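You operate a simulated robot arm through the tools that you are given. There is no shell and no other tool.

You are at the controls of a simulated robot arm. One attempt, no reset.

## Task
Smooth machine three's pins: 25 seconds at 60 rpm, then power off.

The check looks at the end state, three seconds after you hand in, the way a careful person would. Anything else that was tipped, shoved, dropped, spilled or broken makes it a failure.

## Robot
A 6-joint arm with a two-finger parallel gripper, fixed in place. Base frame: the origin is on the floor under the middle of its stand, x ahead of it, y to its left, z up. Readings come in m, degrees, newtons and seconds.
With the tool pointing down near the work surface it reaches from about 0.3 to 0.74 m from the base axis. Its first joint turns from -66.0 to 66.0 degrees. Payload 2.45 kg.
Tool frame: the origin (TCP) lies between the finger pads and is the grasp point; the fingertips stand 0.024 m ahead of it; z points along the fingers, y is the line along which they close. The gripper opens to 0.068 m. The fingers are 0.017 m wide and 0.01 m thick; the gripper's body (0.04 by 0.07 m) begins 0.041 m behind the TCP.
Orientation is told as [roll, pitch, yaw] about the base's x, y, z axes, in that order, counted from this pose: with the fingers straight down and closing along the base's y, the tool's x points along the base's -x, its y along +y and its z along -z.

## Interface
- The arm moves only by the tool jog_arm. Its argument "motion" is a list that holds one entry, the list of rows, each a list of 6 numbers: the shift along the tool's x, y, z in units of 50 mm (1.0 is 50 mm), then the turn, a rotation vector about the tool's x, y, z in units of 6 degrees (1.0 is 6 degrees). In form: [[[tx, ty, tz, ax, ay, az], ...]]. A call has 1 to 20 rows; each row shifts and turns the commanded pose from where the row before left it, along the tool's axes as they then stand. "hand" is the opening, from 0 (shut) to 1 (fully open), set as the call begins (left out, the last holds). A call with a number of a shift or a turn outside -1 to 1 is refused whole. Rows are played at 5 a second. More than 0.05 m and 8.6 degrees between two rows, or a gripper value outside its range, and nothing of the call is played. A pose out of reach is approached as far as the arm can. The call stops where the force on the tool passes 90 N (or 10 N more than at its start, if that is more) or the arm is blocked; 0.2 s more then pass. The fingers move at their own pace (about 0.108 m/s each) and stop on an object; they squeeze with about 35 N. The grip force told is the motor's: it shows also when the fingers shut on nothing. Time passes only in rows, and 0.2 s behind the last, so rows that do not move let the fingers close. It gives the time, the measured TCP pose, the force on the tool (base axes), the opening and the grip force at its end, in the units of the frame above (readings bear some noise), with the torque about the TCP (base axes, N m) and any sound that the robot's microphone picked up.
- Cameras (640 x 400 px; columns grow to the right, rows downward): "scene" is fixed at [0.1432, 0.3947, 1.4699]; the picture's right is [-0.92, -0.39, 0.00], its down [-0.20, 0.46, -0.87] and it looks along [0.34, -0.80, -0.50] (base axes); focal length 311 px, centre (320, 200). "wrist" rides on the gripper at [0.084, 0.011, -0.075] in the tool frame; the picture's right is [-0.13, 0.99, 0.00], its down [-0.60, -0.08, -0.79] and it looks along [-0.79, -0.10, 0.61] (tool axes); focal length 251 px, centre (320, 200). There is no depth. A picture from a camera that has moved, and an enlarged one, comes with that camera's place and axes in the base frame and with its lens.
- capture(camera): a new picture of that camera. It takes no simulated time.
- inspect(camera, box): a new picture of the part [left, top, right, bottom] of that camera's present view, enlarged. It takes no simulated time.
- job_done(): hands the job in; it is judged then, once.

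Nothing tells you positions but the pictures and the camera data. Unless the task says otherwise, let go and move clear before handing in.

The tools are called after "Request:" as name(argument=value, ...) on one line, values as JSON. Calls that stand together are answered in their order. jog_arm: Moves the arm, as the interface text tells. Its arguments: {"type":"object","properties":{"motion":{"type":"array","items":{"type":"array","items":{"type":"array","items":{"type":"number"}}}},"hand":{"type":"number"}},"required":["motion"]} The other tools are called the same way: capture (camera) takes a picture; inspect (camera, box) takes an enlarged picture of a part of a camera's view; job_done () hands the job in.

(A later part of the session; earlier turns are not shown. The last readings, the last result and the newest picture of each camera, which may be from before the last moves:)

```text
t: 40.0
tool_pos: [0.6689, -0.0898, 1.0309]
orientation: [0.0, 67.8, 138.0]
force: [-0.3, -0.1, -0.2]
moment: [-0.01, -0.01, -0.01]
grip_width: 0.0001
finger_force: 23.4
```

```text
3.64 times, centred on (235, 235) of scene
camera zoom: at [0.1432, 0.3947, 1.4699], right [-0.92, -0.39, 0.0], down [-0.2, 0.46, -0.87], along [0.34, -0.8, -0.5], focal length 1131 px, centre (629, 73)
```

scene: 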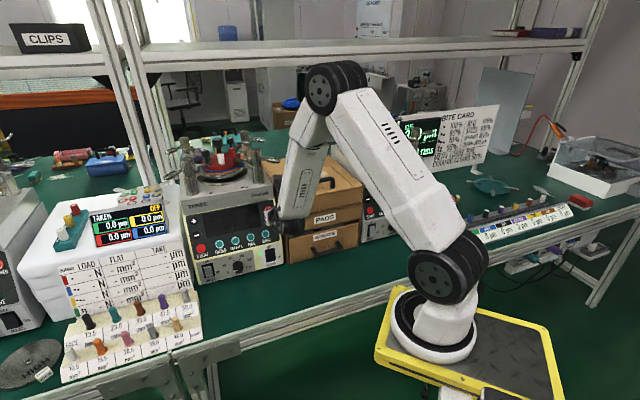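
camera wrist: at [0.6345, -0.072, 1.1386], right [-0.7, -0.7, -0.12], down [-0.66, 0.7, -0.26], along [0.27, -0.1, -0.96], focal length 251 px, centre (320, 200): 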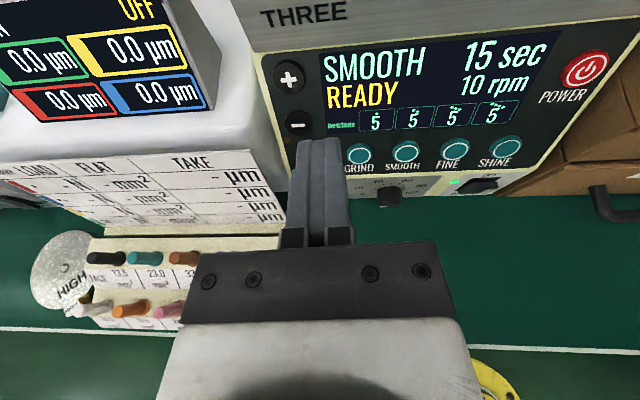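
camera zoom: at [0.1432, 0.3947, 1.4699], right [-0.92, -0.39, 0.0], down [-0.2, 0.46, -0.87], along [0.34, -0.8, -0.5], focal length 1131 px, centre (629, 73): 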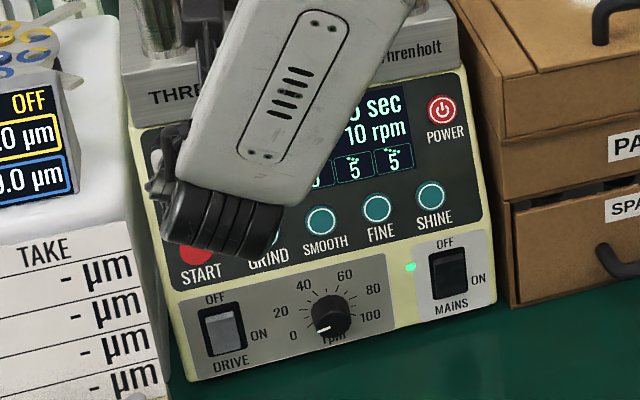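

SMOOTH now shows 15 sec, 10 rpm, READY. I'll go to "+" to raise the time; it is about 24 mm left and 5 mm down of the tool line, ~90 mm ahead of the fingertips.

Request:
jog_arm(motion=[[[-0.1, -0.48, 0, 0, 0, 0], [0, 0, 0.4, 0, 0, 0], [0, 0, 0.4, 0, 0, 0], [0, 0, 0.4, 0, 0, 0], [0, 0, 0, 0, 0, 0]]])

Request:
capture(camera="wrist")

```text
t: 41.2
tool_pos: [0.7242, -0.1083, 1.003]
orientation: [0.0, 67.9, 137.9]
force: [0.4, -0.9, -0.1]
moment: [0.0, -0.04, 0.05]
grip_width: 0.0003
finger_force: 24.0
```

```text
taken
camera wrist: at [0.6895, -0.0909, 1.1103], right [-0.7, -0.7, -0.12], down [-0.66, 0.7, -0.26], along [0.27, -0.1, -0.96], focal length 251 px, centre (320, 200)
```

wrist: 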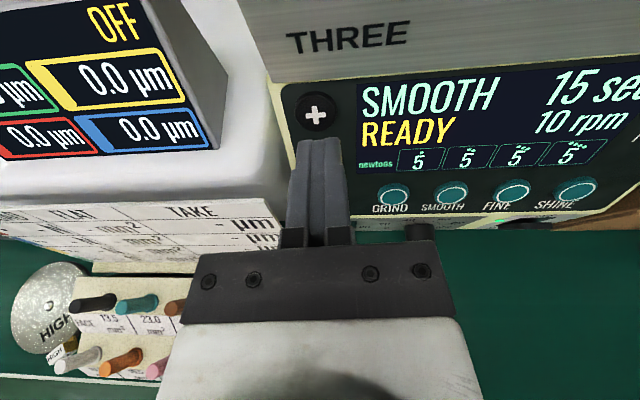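

"+" is dead ahead, ~29 mm from the tips. Pressing it once.

Request:
jog_arm(motion=[[[0, -0.03, 0.3, 0, 0, 0], [0, 0, 0.16, 0, 0, 0], [0, 0, 0.05, 0, 0, 0], [0, 0, 0.04, 0, 0, 0]]])

Request:
jog_arm(motion=[[[0, 0, 0.04, 0, 0, 0]]])

Request:
inspect(camera="wrist", box=[240, 40, 640, 260])

```text
t: 42.2
tool_pos: [0.7454, -0.1245, 0.9936]
orientation: [-0.2, 67.8, 138.0]
force: [0.4, -0.8, 0.2]
moment: [0.01, -0.01, -0.02]
grip_width: 0.0
finger_force: 23.0
```

```text
t: 42.6
tool_pos: [0.7476, -0.1257, 0.9936]
orientation: [-0.1, 67.9, 137.9]
force: [0.2, -0.3, -0.6]
moment: [-0.02, 0.01, -0.01]
grip_width: 0.0
finger_force: 23.6
```

```text
1.60 times, centred on (440, 150) of wrist
camera zoom: at [0.7113, -0.1076, 1.1001], right [-0.7, -0.7, -0.12], down [-0.66, 0.7, -0.26], along [0.27, -0.1, -0.96], focal length 402 px, centre (128, 280)
```

zoom: 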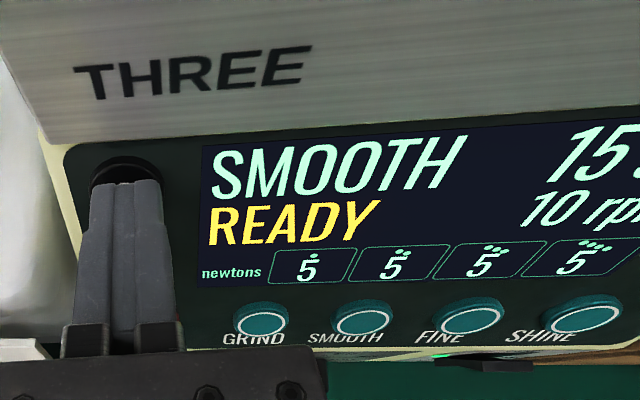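

Close, no click yet; one more small step at a time.

Request:
jog_arm(motion=[[[0, 0, 0.04, 0, 0, 0]]])

Request:
jog_arm(motion=[[[0, 0, 0.04, 0, 0, 0]]])

Request:
inspect(camera="wrist", box=[240, 40, 640, 260])

```text
t: 43.0
tool_pos: [0.7467, -0.1257, 0.9922]
orientation: [-0.1, 67.9, 137.9]
force: [-0.8, -0.1, -0.2]
moment: [-0.01, 0.01, 0.03]
grip_width: 0.0001
finger_force: 24.1
```

```text
t: 43.4
tool_pos: [0.7479, -0.1277, 0.9916]
orientation: [-0.1, 67.9, 137.9]
force: [-0.2, 0.2, 1.0]
moment: [0.02, 0.02, -0.05]
grip_width: 0.0001
finger_force: 24.2
```

```text
1.60 times, centred on (440, 150) of wrist
camera zoom: at [0.7135, -0.1092, 1.0981], right [-0.7, -0.7, -0.12], down [-0.66, 0.7, -0.26], along [0.27, -0.1, -0.96], focal length 402 px, centre (128, 280)
```

zoom: 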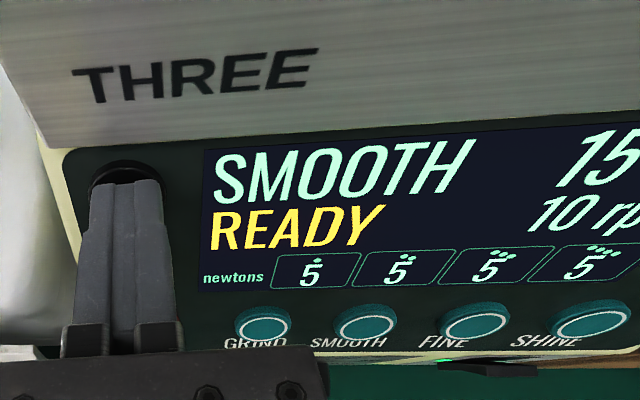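

Still no click; continuing with small steps.

Request:
jog_arm(motion=[[[0, 0, 0.05, 0, 0, 0]]])

Request:
inspect(camera="wrist", box=[240, 40, 640, 260])

```text
t: 43.8
tool_pos: [0.7506, -0.1294, 0.9891]
orientation: [0.1, 67.8, 138.1]
force: [-0.8, 0.5, 0.1]
moment: [0.01, -0.01, 0.02]
grip_width: 0.0
finger_force: 23.2
```

```text
1.60 times, centred on (440, 150) of wrist
camera zoom: at [0.715, -0.111, 1.0967], right [-0.7, -0.7, -0.12], down [-0.66, 0.7, -0.26], along [0.27, -0.1, -0.96], focal length 402 px, centre (128, 280)
```

zoom: 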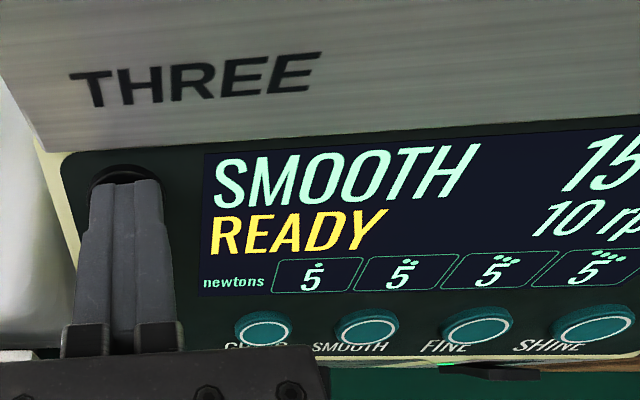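

Continuing to advance; the panel at this end is a bit deeper than estimated.

Request:
jog_arm(motion=[[[0.03, 0, 0.05, 0, 0, 0]]])

Request:
inspect(camera="wrist", box=[240, 40, 640, 260])

```text
t: 44.2
tool_pos: [0.7528, -0.1304, 0.9893]
orientation: [0.0, 67.8, 138.1]
force: [-3.3, 3.2, -0.8]
moment: [0.04, 0.06, -0.02]
grip_width: 0.0
finger_force: 23.5
heard: click
```

```text
1.60 times, centred on (440, 150) of wrist
camera zoom: at [0.7172, -0.1126, 1.0969], right [-0.7, -0.7, -0.12], down [-0.66, 0.7, -0.26], along [0.27, -0.1, -0.96], focal length 402 px, centre (128, 280)
```

zoom: 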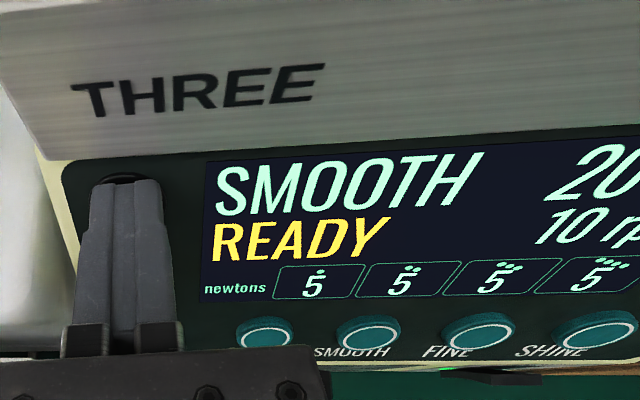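

Time went to 20. I'll release (10 mm back) and press once more for 25.

Request:
jog_arm(motion=[[[0, 0, -0.2, 0, 0, 0], [0, 0, 0, 0, 0, 0]]])

Request:
jog_arm(motion=[[[0, 0, 0.12, 0, 0, 0], [0, 0, 0.06, 0, 0, 0]]])

Request:
inspect(camera="wrist", box=[240, 40, 640, 260])

```text
t: 44.8
tool_pos: [0.7462, -0.1239, 0.9935]
orientation: [-0.3, 67.9, 137.8]
force: [0.4, -0.3, 0.4]
moment: [-0.02, -0.02, 0.0]
grip_width: 0.0
finger_force: 24.0
```

```text
t: 45.4
tool_pos: [0.7521, -0.1289, 0.9901]
orientation: [0.0, 67.8, 137.9]
force: [-1.3, 1.3, -0.9]
moment: [0.01, -0.01, -0.02]
grip_width: 0.0
finger_force: 23.8
heard: click
```

```text
1.60 times, centred on (440, 150) of wrist
camera zoom: at [0.7168, -0.112, 1.0976], right [-0.7, -0.7, -0.12], down [-0.66, 0.7, -0.26], along [0.27, -0.1, -0.96], focal length 402 px, centre (128, 280)
```

zoom: 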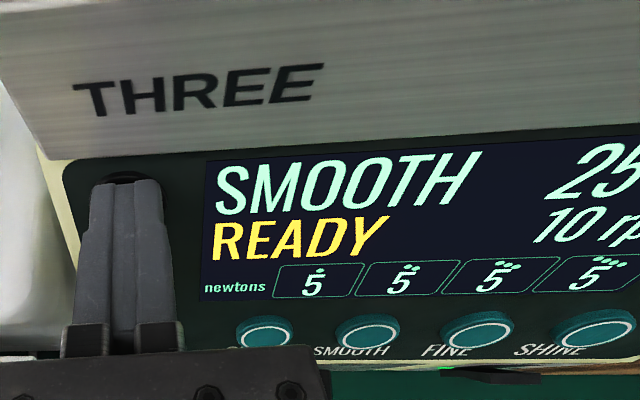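

25 sec is set. Now I'll retreat, lower toward the rpm knob's height in front of it, and pitch the tool to horizontal.

Request:
jog_arm(motion=[[[0, 0, -0.4, 0, 0, 0], [0, 0, -0.8, 0, 0, 0], [0, 0, -0.8, 0, 0, 0], [-0.74, 0.48, -0.125, 0, 0, 0], [-0.74, 0.48, -0.125, 0, 0, 0], [-0.74, 0.48, -0.125, 0, 0, 0], [-0.74, 0.48, -0.125, 0, 0, 0], [0, 0, 0, 0, 0, 0]]])

Request:
capture(camera="wrist")

Request:
capture(camera="scene")

```text
t: 47.2
tool_pos: [0.5611, -0.0854, 0.8994]
orientation: [-0.1, 68.0, 137.8]
force: [0.3, 0.0, -0.3]
moment: [0.01, 0.0, 0.0]
grip_width: 0.0
finger_force: 24.0
```

```text
taken
camera wrist: at [0.5254, -0.0675, 1.008], right [-0.7, -0.7, -0.12], down [-0.66, 0.7, -0.26], along [0.27, -0.1, -0.96], focal length 251 px, centre (320, 200)
```

wrist: 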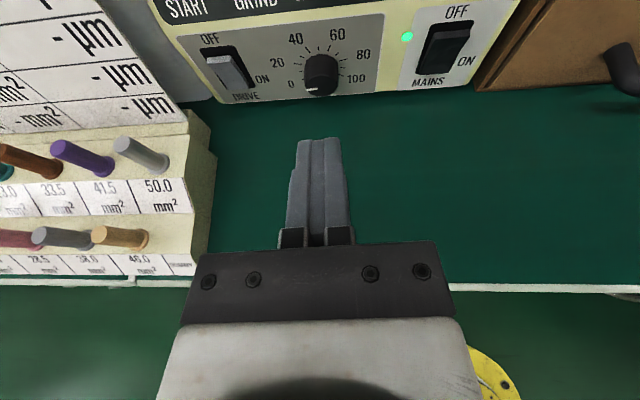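

```text
taken
```

scene: 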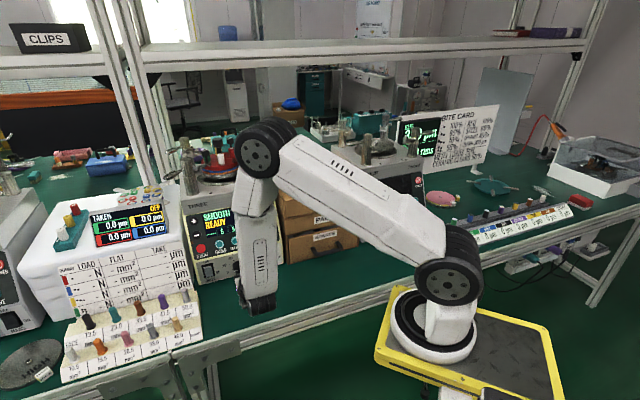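

Request:
inspect(camera="wrist", box=[180, 0, 500, 130])

Request:
inspect(camera="wrist", box=[190, 20, 290, 110])

Request:
inspect(camera="scene", box=[370, 90, 510, 200])

```text
2.00 times, centred on (340, 65) of wrist
camera zoom: at [0.5254, -0.0675, 1.008], right [-0.7, -0.7, -0.12], down [-0.66, 0.7, -0.26], along [0.27, -0.1, -0.96], focal length 503 px, centre (280, 470)
```

zoom: 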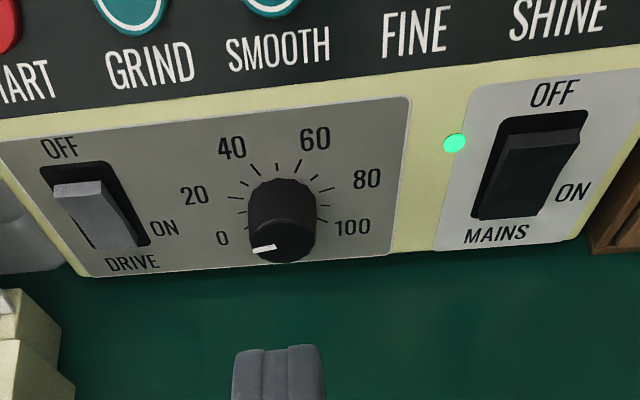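

```text
4.44 times, centred on (240, 65) of wrist
camera zoom: at [0.5254, -0.0675, 1.008], right [-0.7, -0.7, -0.12], down [-0.66, 0.7, -0.26], along [0.27, -0.1, -0.96], focal length 1118 px, centre (676, 800)
```

zoom: 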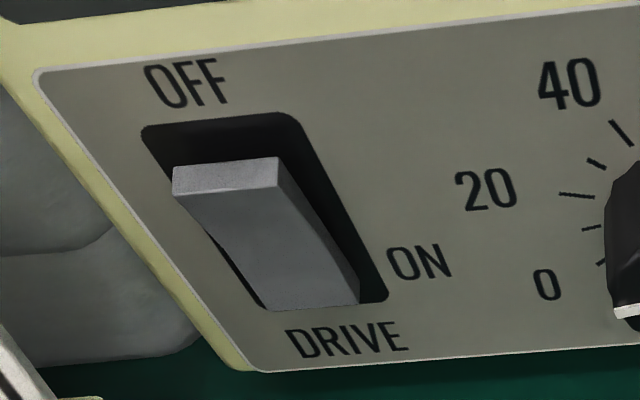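

```text
3.64 times, centred on (440, 145) of scene
camera zoom: at [0.1432, 0.3947, 1.4699], right [-0.92, -0.39, 0.0], down [-0.2, 0.46, -0.87], along [0.34, -0.8, -0.5], focal length 1131 px, centre (-116, 400)
```

zoom: 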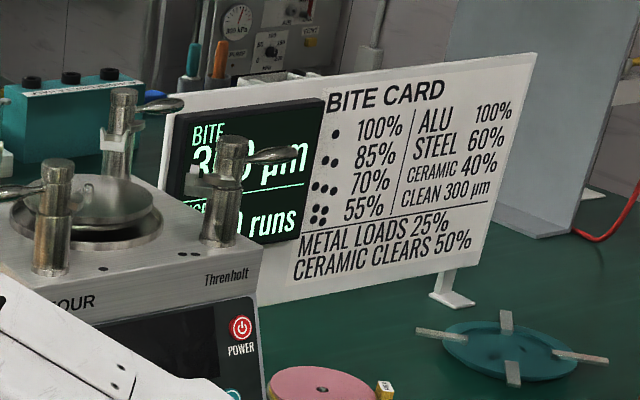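

DRIVE's rocker has its OFF (top) end raised and bottom end in, just like the lit MAINS — so DRIVE is already ON and the machine reads READY. The knob points at 10 and needs about 125° clockwise. I'll pitch the tool to horizontal and roll the camera to the left to measure knob height directly.

Request:
jog_arm(motion=[[[0, 0, 0, 0, 0.92, 0], [0, 0, 0, 0, 0.92, 0], [0, 0, 0, 0, 0.92, 0], [0, 0, 0, 0, 0.92, 0], [0, 0, 0, 0, 0, 0]]])

Request:
capture(camera="wrist")

Request:
capture(camera="scene")

```text
t: 48.4
tool_pos: [0.5599, -0.0855, 0.9009]
orientation: [-104.0, 89.9, 34.0]
force: [1.3, -0.5, -0.6]
moment: [0.0, -0.01, 0.01]
grip_width: 0.0001
finger_force: 23.8
```

```text
taken
camera wrist: at [0.4979, -0.0439, 0.9856], right [-0.66, -0.74, -0.13], down [-0.54, 0.59, -0.6], along [0.52, -0.33, -0.79], focal length 251 px, centre (320, 200)
```

wrist: 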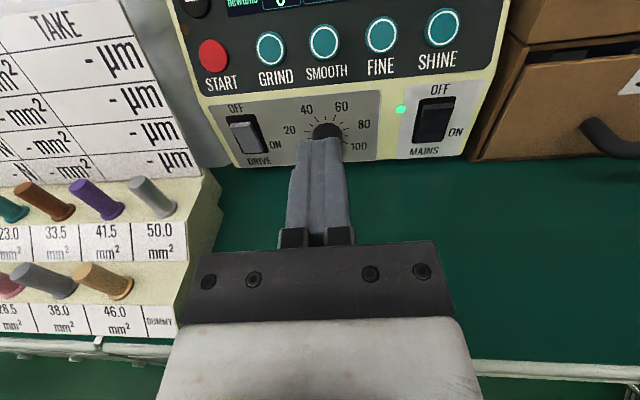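

```text
taken
```

scene: 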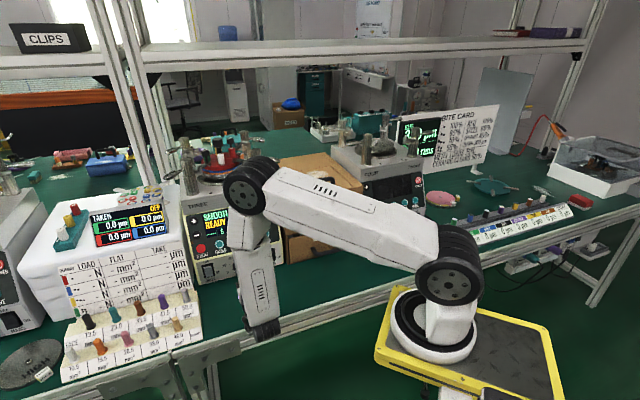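

Tool is horizontal with the knob ahead. Rolling the camera to the right side (well within wrist range) to measure knob height and depth from a low angle.

Request:
jog_arm(motion=[[[0, 0, 0, 0, 0, 1], [0, 0, 0, 0, 0, 1], [0, 0, 0, 0, 0, 1], [0, 0, 0, 0, 0, 1], [0, 0, 0, 0, 0, 1], [0, 0, 0, 0, 0, 1], [0, 0, 0, 0, 0, 1], [0, 0, 0, 0, 0, 1], [0, 0, 0, 0, 0, 1], [0, 0, 0, 0, 0, 1], [0, 0, 0, 0, 0, 1], [0, 0, 0, 0, 0, 1], [0, 0, 0, 0, 0, 1], [0, 0, 0, 0, 0, 1], [0, 0, 0, 0, 0, 1], [0, 0, 0, 0, 0, 0]]])

Request:
capture(camera="wrist")

```text
t: 51.8
tool_pos: [0.5609, -0.0863, 0.9007]
orientation: [-89.9, -0.3, 48.0]
force: [-0.3, 0.1, 0.3]
moment: [0.01, 0.0, 0.01]
grip_width: 0.0
finger_force: 23.2
```

```text
taken
camera wrist: at [0.449, -0.098, 0.8912], right [0.09, 0.1, -0.99], down [-0.19, 0.98, 0.08], along [0.98, 0.18, 0.1], focal length 251 px, centre (320, 200)
```

wrist: 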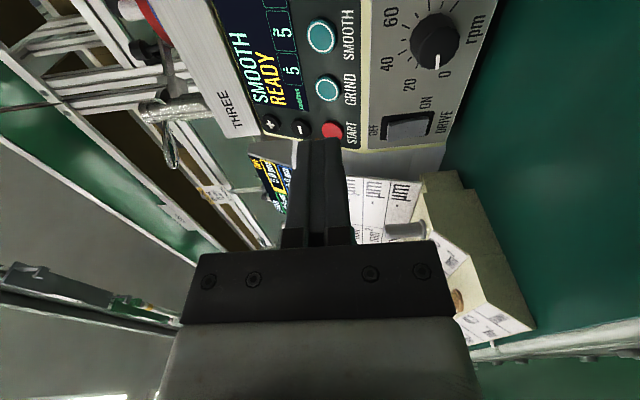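

Request:
inspect(camera="wrist", box=[350, 0, 500, 150])

```text
2.67 times, centred on (425, 75) of wrist
camera zoom: at [0.449, -0.098, 0.8912], right [0.09, 0.1, -0.99], down [-0.19, 0.98, 0.08], along [0.98, 0.18, 0.1], focal length 670 px, centre (40, 533)
```

zoom: 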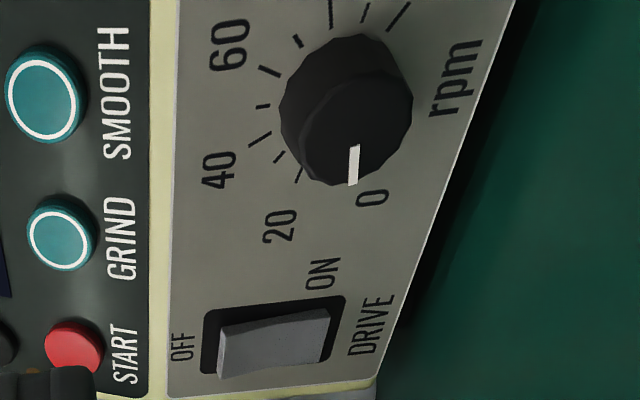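

From this low angle the knob centre comes out at z≈0.817, its face about 22 mm proud of the panel; together with the other views the axis is well fixed. I'll roll to ~-210° (camera up-left), tip down 12°, so I can grip and turn clockwise with clearance to the bench.

Request:
jog_arm(motion=[[[0, 0, 0, 0, 0, -1], [0, 0, 0, 0, 0, -1], [0, 0, 0, 0, 0, -1], [0, 0, 0, 0, 0, -1], [0, 0, 0, 0, 0, -1], [0, 0, 0, 0, 0, -1], [0, 0, 0, 0, 0, -1], [0, 0, 0, 0, 0, -1], [0, 0, 0, 0, 0, -1], [0, 0, 0, 0, 0, -1], [0, 0, 0, 0, 0, -1], [0, 0, 0, 0, 0, -1], [0, 0, 0, 0, 0, -1], [0, 0, 0, 0, 0, -1], [0, 0, 0, 0, 0, -1], [0, 0, 0, 0, 0, -1], [0, 0, 0, 0, 0, -1], [0, 0, 0, 0, 0, -1], [0, 0, 0, 0, 0, -1], [0, 0, 0, 0, 0, -1]]], hand=0.76)

Request:
jog_arm(motion=[[[0, 0, 0, 0, -1, 0], [0, 0, 0, 0, -1, 0], [0, 0, 0, 0, 0, 0]]])

Request:
capture(camera="wrist")

Request:
capture(camera="scene")

```text
t: 56.0
tool_pos: [0.5605, -0.0874, 0.9001]
orientation: [89.9, 59.8, -132.1]
force: [0.1, -1.1, 0.0]
moment: [0.02, -0.03, 0.01]
grip_width: 0.0519
finger_force: 0.0
```

```text
t: 56.8
tool_pos: [0.56, -0.0877, 0.9012]
orientation: [70.1, 57.9, -155.2]
force: [-0.5, 0.1, -0.2]
moment: [0.01, 0.04, -0.03]
grip_width: 0.0519
finger_force: 0.1
```

```text
taken
camera wrist: at [0.5459, -0.0196, 0.9923], right [-0.64, -0.67, 0.39], down [-0.77, 0.5, -0.41], along [0.08, -0.55, -0.83], focal length 251 px, centre (320, 200)
```

wrist: 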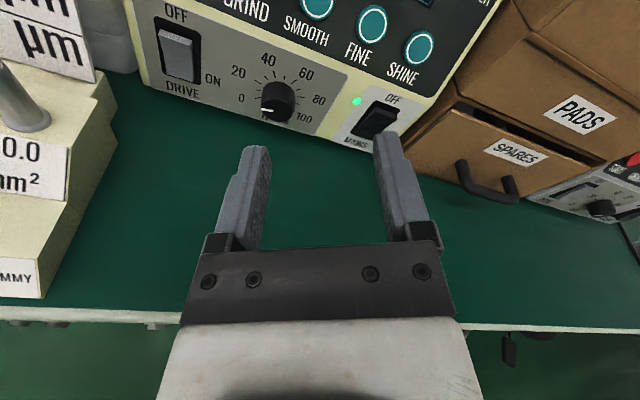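

```text
taken
```

scene: 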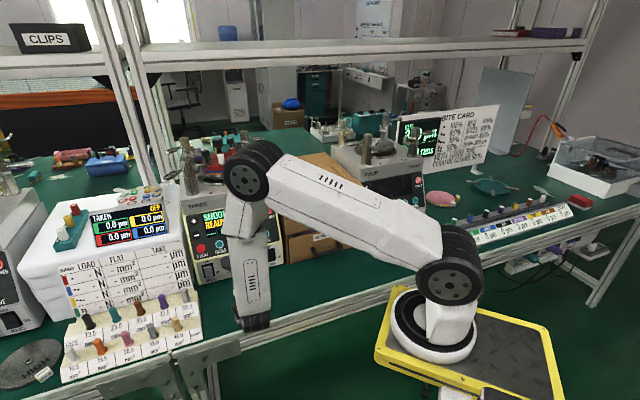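

Orientation is as planned. Descending to knob height, still ~90 mm short of the knob.

Request:
jog_arm(motion=[[[-0.421, -0.295, 0.193, 0, 0, 0], [-0.421, -0.295, 0.193, 0, 0, 0], [-0.421, -0.295, 0.193, 0, 0, 0], [0, 0, 0, 0, 0, 0]]])

Request:
capture(camera="wrist")

Request:
capture(camera="scene")

```text
t: 57.8
tool_pos: [0.5755, -0.0939, 0.8183]
orientation: [70.1, 57.9, -155.1]
force: [0.4, 0.8, 0.1]
moment: [-0.03, 0.01, 0.01]
grip_width: 0.0516
finger_force: 0.0
```

```text
taken
camera wrist: at [0.5608, -0.0261, 0.9105], right [-0.64, -0.67, 0.39], down [-0.77, 0.5, -0.41], along [0.08, -0.56, -0.83], focal length 251 px, centre (320, 200)
```

wrist: 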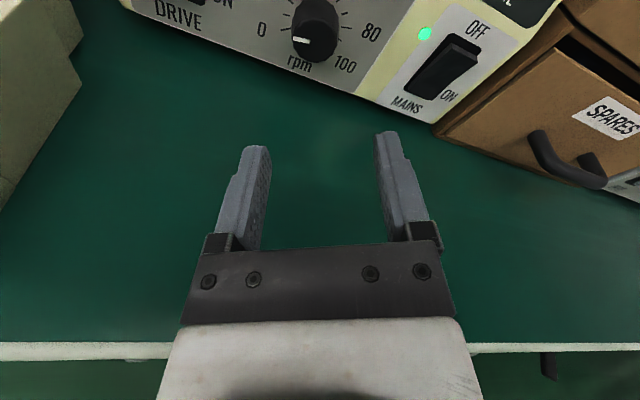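

```text
taken
```

scene: 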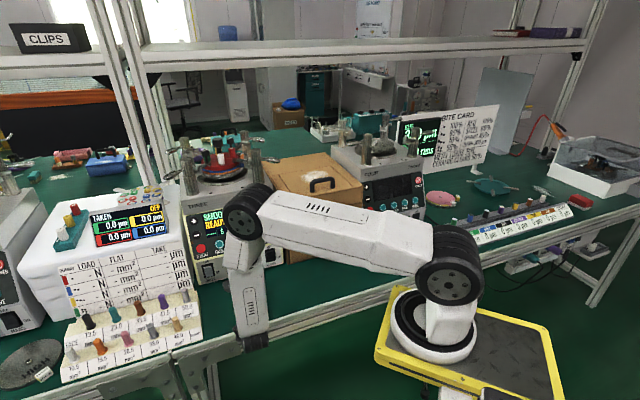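

Wrist clearance over the bench edge looks adequate. Checking the knob position closely before advancing.

Request:
inspect(camera="wrist", box=[240, 0, 400, 100])

Request:
inspect(camera="scene", box=[190, 230, 300, 370])

```text
4.00 times, centred on (320, 50) of wrist
camera zoom: at [0.5608, -0.0261, 0.9105], right [-0.64, -0.67, 0.39], down [-0.77, 0.5, -0.41], along [0.08, -0.56, -0.83], focal length 1006 px, centre (320, 800)
```

zoom: 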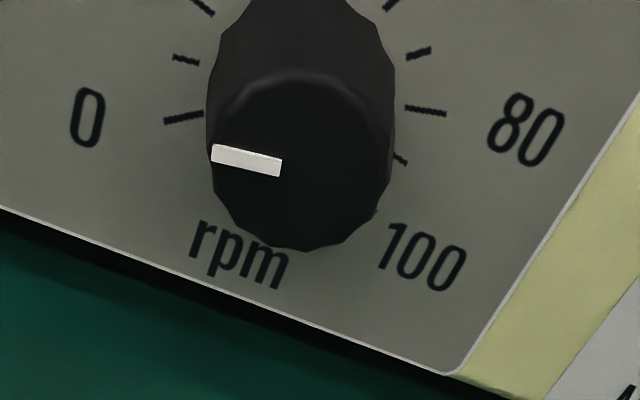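

```text
2.86 times, centred on (245, 300) of scene
camera zoom: at [0.1432, 0.3947, 1.4699], right [-0.92, -0.39, 0.0], down [-0.2, 0.46, -0.87], along [0.34, -0.8, -0.5], focal length 888 px, centre (534, -86)
```

zoom: 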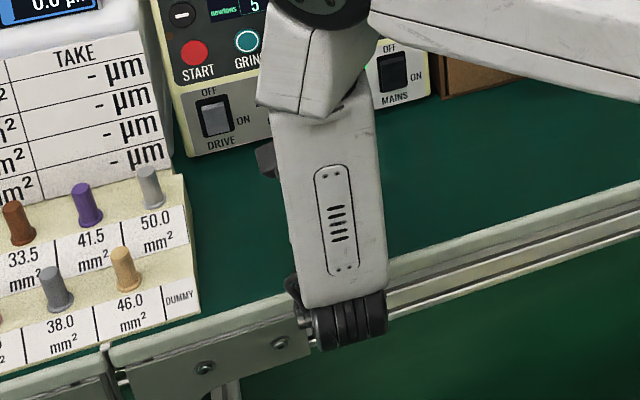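

The knob's axis is confirmed (z≈0.8185). Advancing with the fingers straddling it.

Request:
jog_arm(motion=[[[0.107, 0.0065, 0.4275, 0, 0, 0], [0.107, 0.0065, 0.4275, 0, 0, 0], [0.107, 0.0065, 0.4275, 0, 0, 0], [0, 0, 0, 0, 0, 0]]])

Request:
capture(camera="wrist")

```text
t: 58.8
tool_pos: [0.6262, -0.1373, 0.8211]
orientation: [70.1, 57.9, -155.0]
force: [0.6, 0.6, -0.2]
moment: [0.0, 0.01, 0.03]
grip_width: 0.052
finger_force: 0.1
```

```text
taken
camera wrist: at [0.6113, -0.0704, 0.913], right [-0.64, -0.67, 0.39], down [-0.77, 0.5, -0.41], along [0.08, -0.56, -0.83], focal length 251 px, centre (320, 200)
```

wrist: 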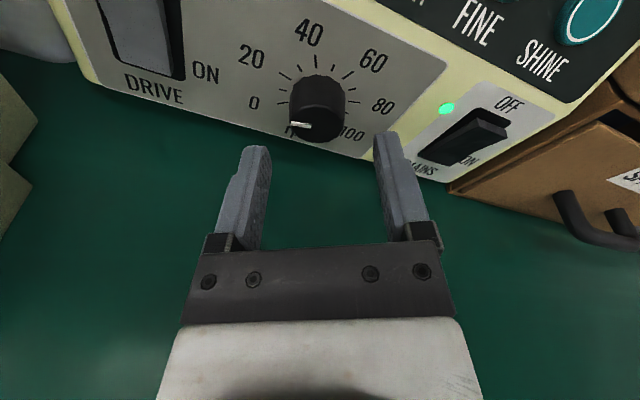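

The knob is centred between the open fingers. Final 21 mm of approach.

Request:
jog_arm(motion=[[[0.043, 0.013, 0.208, 0, 0, 0], [0.043, 0.013, 0.208, 0, 0, 0], [0, 0, 0, 0, 0, 0]]])

Request:
capture(camera="wrist")

```text
t: 59.6
tool_pos: [0.6406, -0.1517, 0.822]
orientation: [70.0, 57.8, -155.2]
force: [-0.2, 0.5, -0.5]
moment: [0.0, -0.01, -0.01]
grip_width: 0.0516
finger_force: 0.1
```

```text
taken
camera wrist: at [0.6249, -0.0848, 0.9134], right [-0.64, -0.67, 0.39], down [-0.77, 0.5, -0.41], along [0.08, -0.56, -0.83], focal length 251 px, centre (320, 200)
```

wrist: 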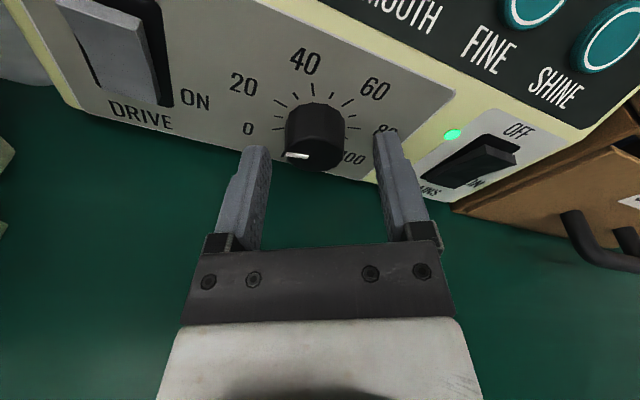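

Fingers straddle the knob's front. Taking a close look to judge the engagement depth and centring.

Request:
inspect(camera="wrist", box=[220, 40, 420, 200])

Request:
inspect(camera="scene", box=[190, 210, 300, 330])

```text
2.50 times, centred on (320, 120) of wrist
camera zoom: at [0.6249, -0.0848, 0.9134], right [-0.64, -0.67, 0.39], down [-0.77, 0.5, -0.41], along [0.08, -0.56, -0.83], focal length 629 px, centre (320, 400)
```

zoom: 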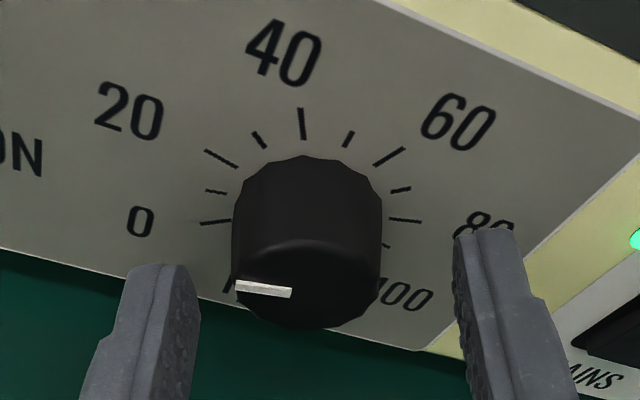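

```text
3.33 times, centred on (245, 270) of scene
camera zoom: at [0.1432, 0.3947, 1.4699], right [-0.92, -0.39, 0.0], down [-0.2, 0.46, -0.87], along [0.34, -0.8, -0.5], focal length 1036 px, centre (570, -33)
```

zoom: 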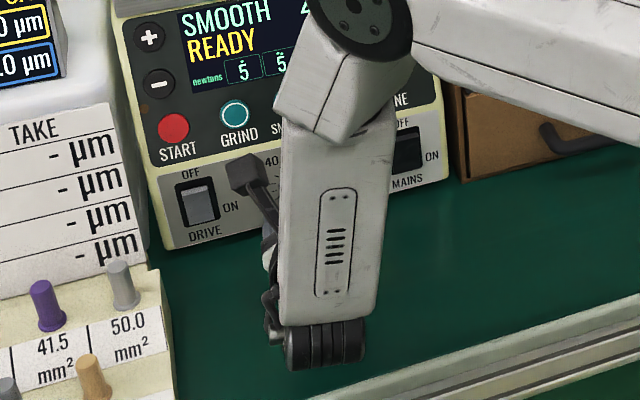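

The tips overlap the knob by only ~7 mm; I'll go 6 mm further and then close on it.

Request:
jog_arm(motion=[[[0, -0.01, 0.06, 0, 0, 0], [0, 0, 0.064, 0, 0, 0], [0, 0, 0, 0, 0, 0]]])

Request:
jog_arm(motion=[[[0, 0, 0, 0, 0, 0], [0, 0, 0, 0, 0, 0], [0, 0, 0, 0, 0, 0], [0, 0, 0, 0, 0, 0]]], hand=0)

Request:
capture(camera="wrist")

```text
t: 60.4
tool_pos: [0.6449, -0.1579, 0.8214]
orientation: [70.2, 57.9, -155.1]
force: [0.6, 0.2, -0.3]
moment: [0.02, 0.04, 0.01]
grip_width: 0.0517
finger_force: 0.0
```

```text
t: 61.4
tool_pos: [0.6458, -0.155, 0.8194]
orientation: [69.8, 57.8, -155.1]
force: [24.5, 14.7, -19.7]
moment: [0.19, 0.07, -0.23]
grip_width: 0.0295
finger_force: 43.9
```

```text
taken
camera wrist: at [0.6303, -0.0881, 0.9113], right [-0.63, -0.67, 0.39], down [-0.77, 0.49, -0.4], along [0.08, -0.55, -0.83], focal length 251 px, centre (320, 200)
```

wrist: 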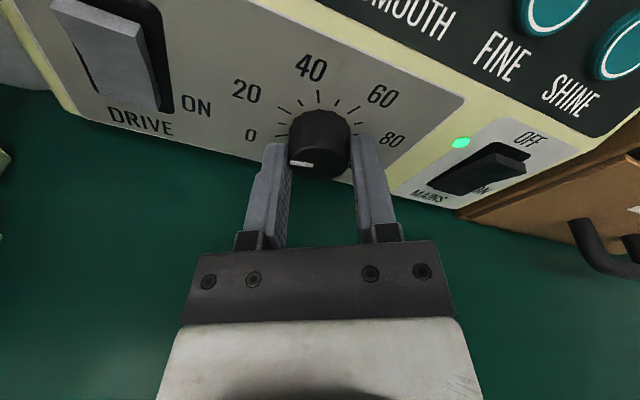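

Gripped (width 29.5 mm) but the tool is being pulled sideways ~33 N along its -y, so it's a few mm off-centre. I'll let the arm yield by shifting toward -y to relax that load.

Request:
jog_arm(motion=[[[0, -0.03, 0, 0, 0, 0], [0, 0, 0, 0, 0, 0]]])

```text
t: 62.0
tool_pos: [0.6453, -0.1543, 0.8199]
orientation: [70.1, 57.9, -155.0]
force: [16.0, 14.5, -12.1]
moment: [0.46, 0.35, 0.18]
grip_width: 0.0293
finger_force: 43.4
```

Side force is dropping. Another small shift in -y.

Request:
jog_arm(motion=[[[0, -0.05, 0, 0, 0, 0], [0, 0, 0, 0, 0, 0]]])

```text
t: 62.6
tool_pos: [0.6455, -0.1554, 0.8194]
orientation: [70.4, 58.0, -155.1]
force: [-3.2, 4.6, 0.5]
moment: [-0.71, -0.65, 0.54]
grip_width: 0.0292
finger_force: 43.1
```

Side load is now near zero and the knob is firmly gripped. Turning clockwise about the knob axis by 18° as a test.

Request:
jog_arm(motion=[[[0, 0.0067, 0, 0.208, 0, 0.978], [0, 0.0067, 0, 0.208, 0, 0.978], [0, 0.0067, 0, 0.208, 0, 0.978]]])

Request:
capture(camera="wrist")

Request:
inspect(camera="scene", box=[180, 190, 300, 290])

```text
t: 63.4
tool_pos: [0.6445, -0.1563, 0.8193]
orientation: [45.3, 73.2, -178.3]
force: [-16.0, 2.8, 7.0]
moment: [-1.0, -0.95, -0.46]
grip_width: 0.0294
finger_force: 43.7
```

```text
taken
camera wrist: at [0.6098, -0.1108, 0.9192], right [-0.69, -0.72, 0.08], down [-0.68, 0.6, -0.43], along [0.26, -0.35, -0.9], focal length 251 px, centre (320, 200)
```

wrist: 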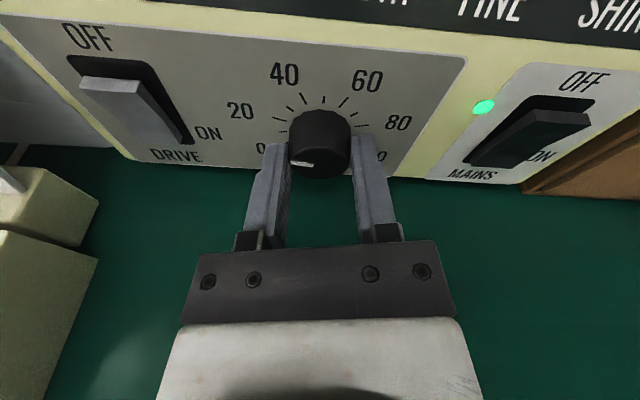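

```text
4.00 times, centred on (240, 240) of scene
camera zoom: at [0.1426, 0.3948, 1.4699], right [-0.92, -0.39, 0.0], down [-0.2, 0.46, -0.87], along [0.34, -0.8, -0.5], focal length 1244 px, centre (640, 40)
```

zoom: 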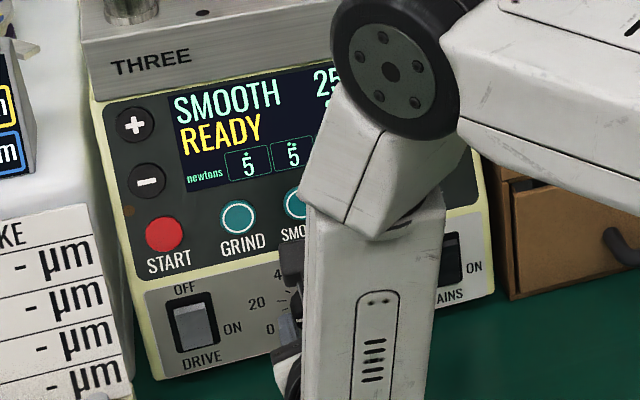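

The knob follows the gripper (now about 17). Loads are moderate. Continuing.

Request:
jog_arm(motion=[[[0, 0.0067, 0, 0.208, 0, 0.978], [0, 0.0067, 0, 0.208, 0, 0.978], [0, 0.0067, 0, 0.208, 0, 0.978], [0, 0.0067, 0, 0.208, 0, 0.978]]])

Request:
capture(camera="wrist")

```text
t: 64.4
tool_pos: [0.6432, -0.157, 0.8196]
orientation: [-46.0, 73.0, 93.1]
force: [-13.0, -8.3, 6.5]
moment: [-0.64, -0.58, -1.01]
grip_width: 0.0295
finger_force: 43.2
```

```text
taken
camera wrist: at [0.5814, -0.1424, 0.9143], right [-0.65, -0.68, -0.33], down [-0.56, 0.73, -0.4], along [0.51, -0.07, -0.85], focal length 251 px, centre (320, 200)
```

wrist: 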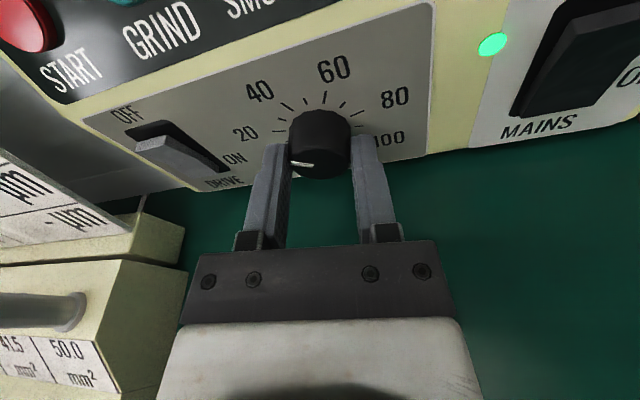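

42° done with steady loads. Continuing another 24°.

Request:
jog_arm(motion=[[[0, 0.0067, 0, 0.208, 0, 0.978], [0, 0.0067, 0, 0.208, 0, 0.978], [0, 0.0067, 0, 0.208, 0, 0.978], [0, 0.0067, 0, 0.208, 0, 0.978]]])

Request:
capture(camera="wrist")

Request:
capture(camera="scene")

```text
t: 65.4
tool_pos: [0.6424, -0.1586, 0.8197]
orientation: [-74.0, 52.1, 67.6]
force: [-13.1, -11.9, 3.7]
moment: [-0.59, -0.54, -1.17]
grip_width: 0.0293
finger_force: 43.3
```

```text
taken
camera wrist: at [0.5568, -0.1694, 0.8926], right [-0.51, -0.52, -0.69], down [-0.46, 0.84, -0.3], along [0.73, 0.16, -0.66], focal length 251 px, centre (320, 200)
```

wrist: 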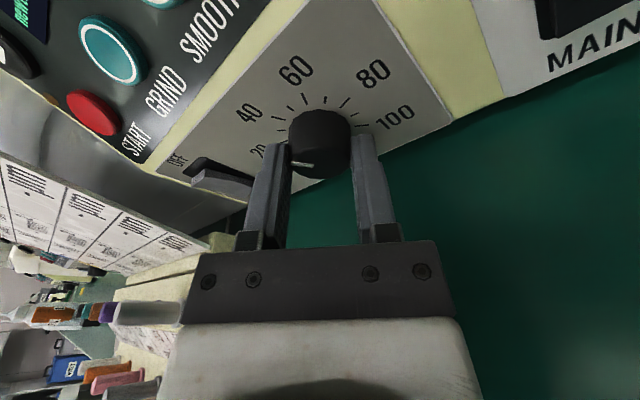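

```text
taken
```

scene: 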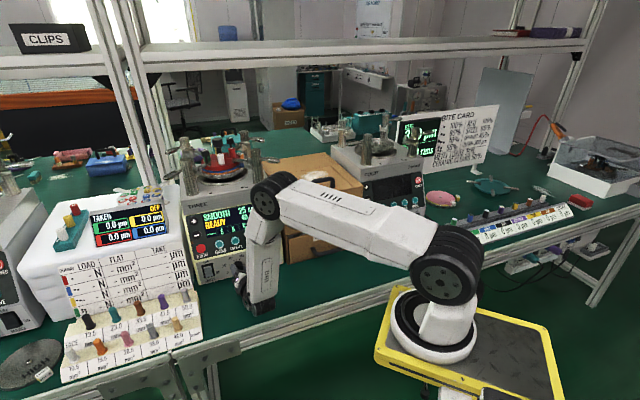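

66° turned. Checking whether the display shows rpm from the scene camera.

Request:
inspect(camera="scene", box=[190, 195, 270, 245])

Request:
inspect(camera="wrist", box=[220, 40, 420, 200])

```text
8.00 times, centred on (230, 220) of scene
camera zoom: at [0.1428, 0.3944, 1.47], right [-0.92, -0.39, 0.0], down [-0.2, 0.46, -0.87], along [0.34, -0.8, -0.5], focal length 2488 px, centre (1040, 40)
```

zoom: 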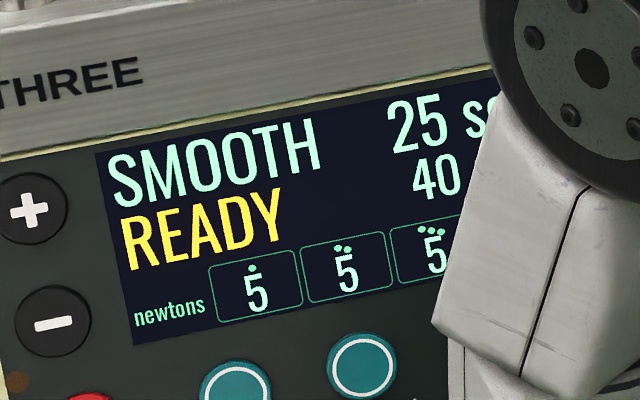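

```text
2.50 times, centred on (320, 120) of wrist
camera zoom: at [0.5568, -0.1694, 0.8926], right [-0.51, -0.52, -0.69], down [-0.46, 0.84, -0.3], along [0.73, 0.16, -0.66], focal length 629 px, centre (320, 400)
```

zoom: 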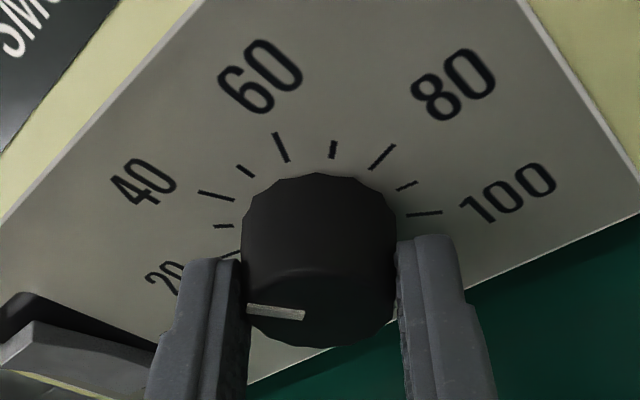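

The display reads 40 rpm at this angle, visible from the scene camera. I'll open the fingers, swing back around the knob without touching it, and regrip.

Request:
jog_arm(motion=[[[0, 0, 0, 0, 0, 0], [0, 0, 0, 0, 0, 0], [0, 0, 0, 0, 0, 0]]], hand=0.76)

Request:
jog_arm(motion=[[[0, -0.0067, 0, -0.208, 0, -0.978], [0, -0.0067, 0, -0.208, 0, -0.978], [0, -0.0067, 0, -0.208, 0, -0.978], [0, -0.0067, 0, -0.208, 0, -0.978], [0, -0.0067, 0, -0.208, 0, -0.978], [0, -0.0067, 0, -0.208, 0, -0.978], [0, -0.0067, 0, -0.208, 0, -0.978], [0, -0.0067, 0, -0.208, 0, -0.978], [0, -0.0067, 0, -0.208, 0, -0.978], [0, 0, 0, 0, 0, 0]]])

Request:
capture(camera="wrist")

Request:
inspect(camera="scene", box=[190, 195, 270, 245])

```text
t: 66.2
tool_pos: [0.6438, -0.1565, 0.8195]
orientation: [-74.0, 52.1, 68.0]
force: [0.3, -0.6, 1.1]
moment: [-0.02, -0.01, -0.02]
grip_width: 0.0516
finger_force: 0.1
```

```text
t: 68.4
tool_pos: [0.6457, -0.1557, 0.8191]
orientation: [57.3, 68.4, -166.6]
force: [-0.3, -0.5, -0.5]
moment: [0.0, -0.01, -0.02]
grip_width: 0.0515
finger_force: 0.0
```

```text
taken
camera wrist: at [0.6174, -0.1024, 0.9175], right [-0.68, -0.71, 0.19], down [-0.71, 0.56, -0.43], along [0.2, -0.42, -0.88], focal length 251 px, centre (320, 200)
```

wrist: 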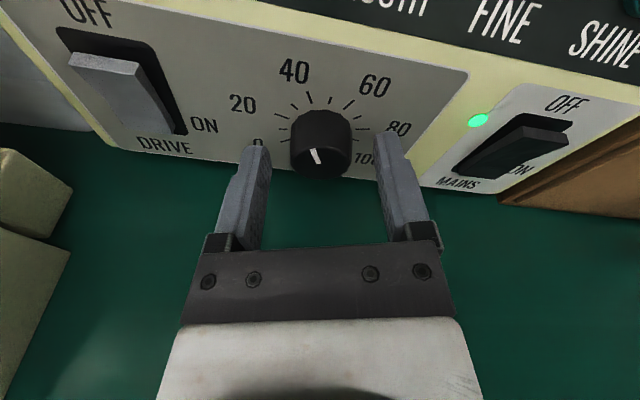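

```text
8.00 times, centred on (230, 220) of scene
camera zoom: at [0.1432, 0.3947, 1.4699], right [-0.92, -0.39, 0.0], down [-0.2, 0.46, -0.87], along [0.34, -0.8, -0.5], focal length 2488 px, centre (1040, 40)
```

zoom: 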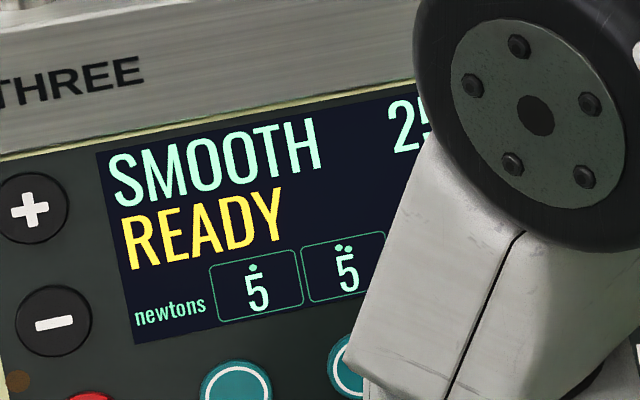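

At -18°, the knob (pointing near 38) is centred between the fingers. Regripping.

Request:
jog_arm(motion=[[[0, 0, 0, 0, 0, 0], [0, 0, 0, 0, 0, 0], [0, 0, 0, 0, 0, 0], [0, 0, 0, 0, 0, 0]]], hand=0)

```text
t: 69.4
tool_pos: [0.6443, -0.1555, 0.821]
orientation: [57.1, 68.5, -166.8]
force: [-5.3, -2.8, 3.0]
moment: [-0.28, -0.22, -0.65]
grip_width: 0.0301
finger_force: 43.5
```

Grip is good with little side force. Turning 48° clockwise.

Request:
jog_arm(motion=[[[0, 0.0067, 0, 0.208, 0, 0.978], [0, 0.0067, 0, 0.208, 0, 0.978], [0, 0.0067, 0, 0.208, 0, 0.978], [0, 0.0067, 0, 0.208, 0, 0.978]]])

Request:
jog_arm(motion=[[[0, 0.0067, 0, 0.208, 0, 0.978], [0, 0.0067, 0, 0.208, 0, 0.978], [0, 0.0067, 0, 0.208, 0, 0.978], [0, 0.0067, 0, 0.208, 0, 0.978]]])

Request:
inspect(camera="scene", box=[190, 195, 270, 245])

Request:
inspect(camera="wrist", box=[220, 40, 420, 200])

```text
t: 70.4
tool_pos: [0.6434, -0.1559, 0.8197]
orientation: [-27.5, 76.4, 111.1]
force: [-8.4, -11.4, -0.4]
moment: [-0.75, -0.67, -0.67]
grip_width: 0.0296
finger_force: 43.2
```

```text
t: 71.4
tool_pos: [0.6423, -0.1572, 0.8191]
orientation: [-70.0, 57.7, 70.9]
force: [-10.1, -13.4, -2.0]
moment: [-0.52, -0.39, -1.08]
grip_width: 0.0293
finger_force: 43.3
```

```text
8.00 times, centred on (230, 220) of scene
camera zoom: at [0.143, 0.3944, 1.47], right [-0.92, -0.39, 0.0], down [-0.2, 0.46, -0.87], along [0.34, -0.8, -0.5], focal length 2488 px, centre (1040, 40)
```

zoom: 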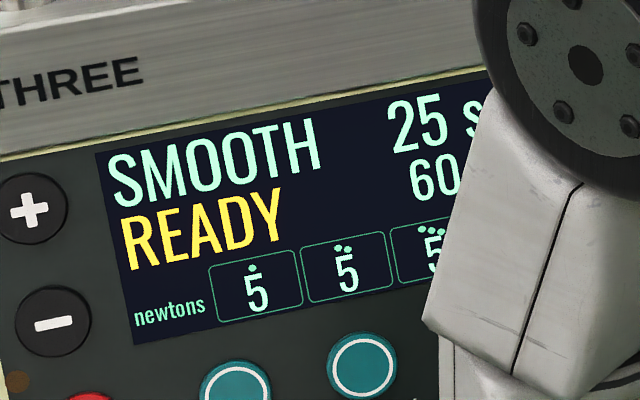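

```text
2.50 times, centred on (320, 120) of wrist
camera zoom: at [0.5623, -0.1632, 0.8996], right [-0.55, -0.57, -0.61], down [-0.48, 0.82, -0.33], along [0.68, 0.11, -0.72], focal length 629 px, centre (320, 400)
```

zoom: 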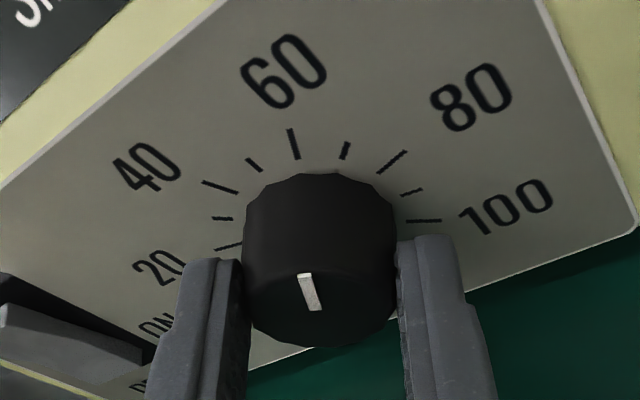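

The display shows 60 rpm and the pointer lines up with the 60 tick. Releasing and backing straight off along the knob axis.

Request:
jog_arm(motion=[[[0, 0, 0, 0, 0, 0], [0, 0, 0, 0, 0, 0], [0, 0, 0, 0, 0, 0]]], hand=0.76)

Request:
jog_arm(motion=[[[-0.125, 0, -0.587, 0, 0, 0], [-0.166, 0, -0.782, 0, 0, 0], [-0.166, 0, -0.782, 0, 0, 0], [0, 0, 0, 0, 0, 0]]])

Request:
capture(camera="wrist")

Request:
inspect(camera="scene", box=[180, 190, 300, 290])

```text
t: 72.2
tool_pos: [0.6436, -0.1559, 0.8199]
orientation: [-70.2, 57.7, 71.1]
force: [-0.5, -1.0, -0.6]
moment: [0.0, 0.02, 0.01]
grip_width: 0.0519
finger_force: 0.0
```

```text
t: 73.2
tool_pos: [0.5616, -0.0818, 0.8205]
orientation: [-70.3, 57.8, 71.1]
force: [-0.6, 0.2, 0.5]
moment: [-0.02, 0.01, -0.01]
grip_width: 0.0518
finger_force: 0.1
```

```text
taken
camera wrist: at [0.4812, -0.0871, 0.9008], right [-0.55, -0.57, -0.61], down [-0.48, 0.81, -0.33], along [0.68, 0.11, -0.72], focal length 251 px, centre (320, 200)
```

wrist: 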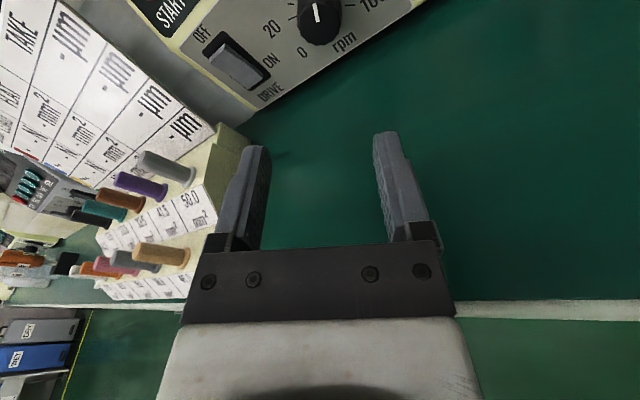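

```text
4.00 times, centred on (240, 240) of scene
camera zoom: at [0.1431, 0.3947, 1.4699], right [-0.92, -0.39, 0.0], down [-0.2, 0.46, -0.87], along [0.34, -0.8, -0.5], focal length 1244 px, centre (640, 40)
```

zoom: 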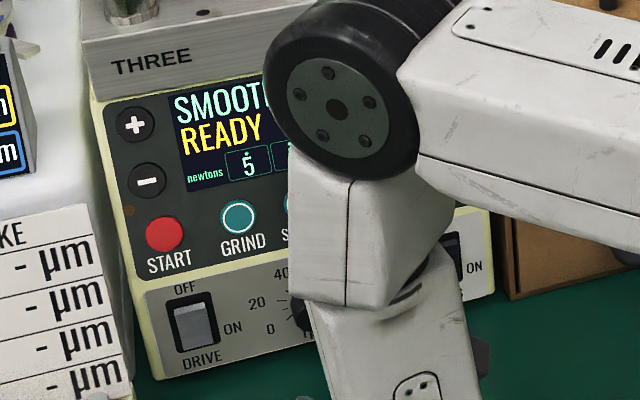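

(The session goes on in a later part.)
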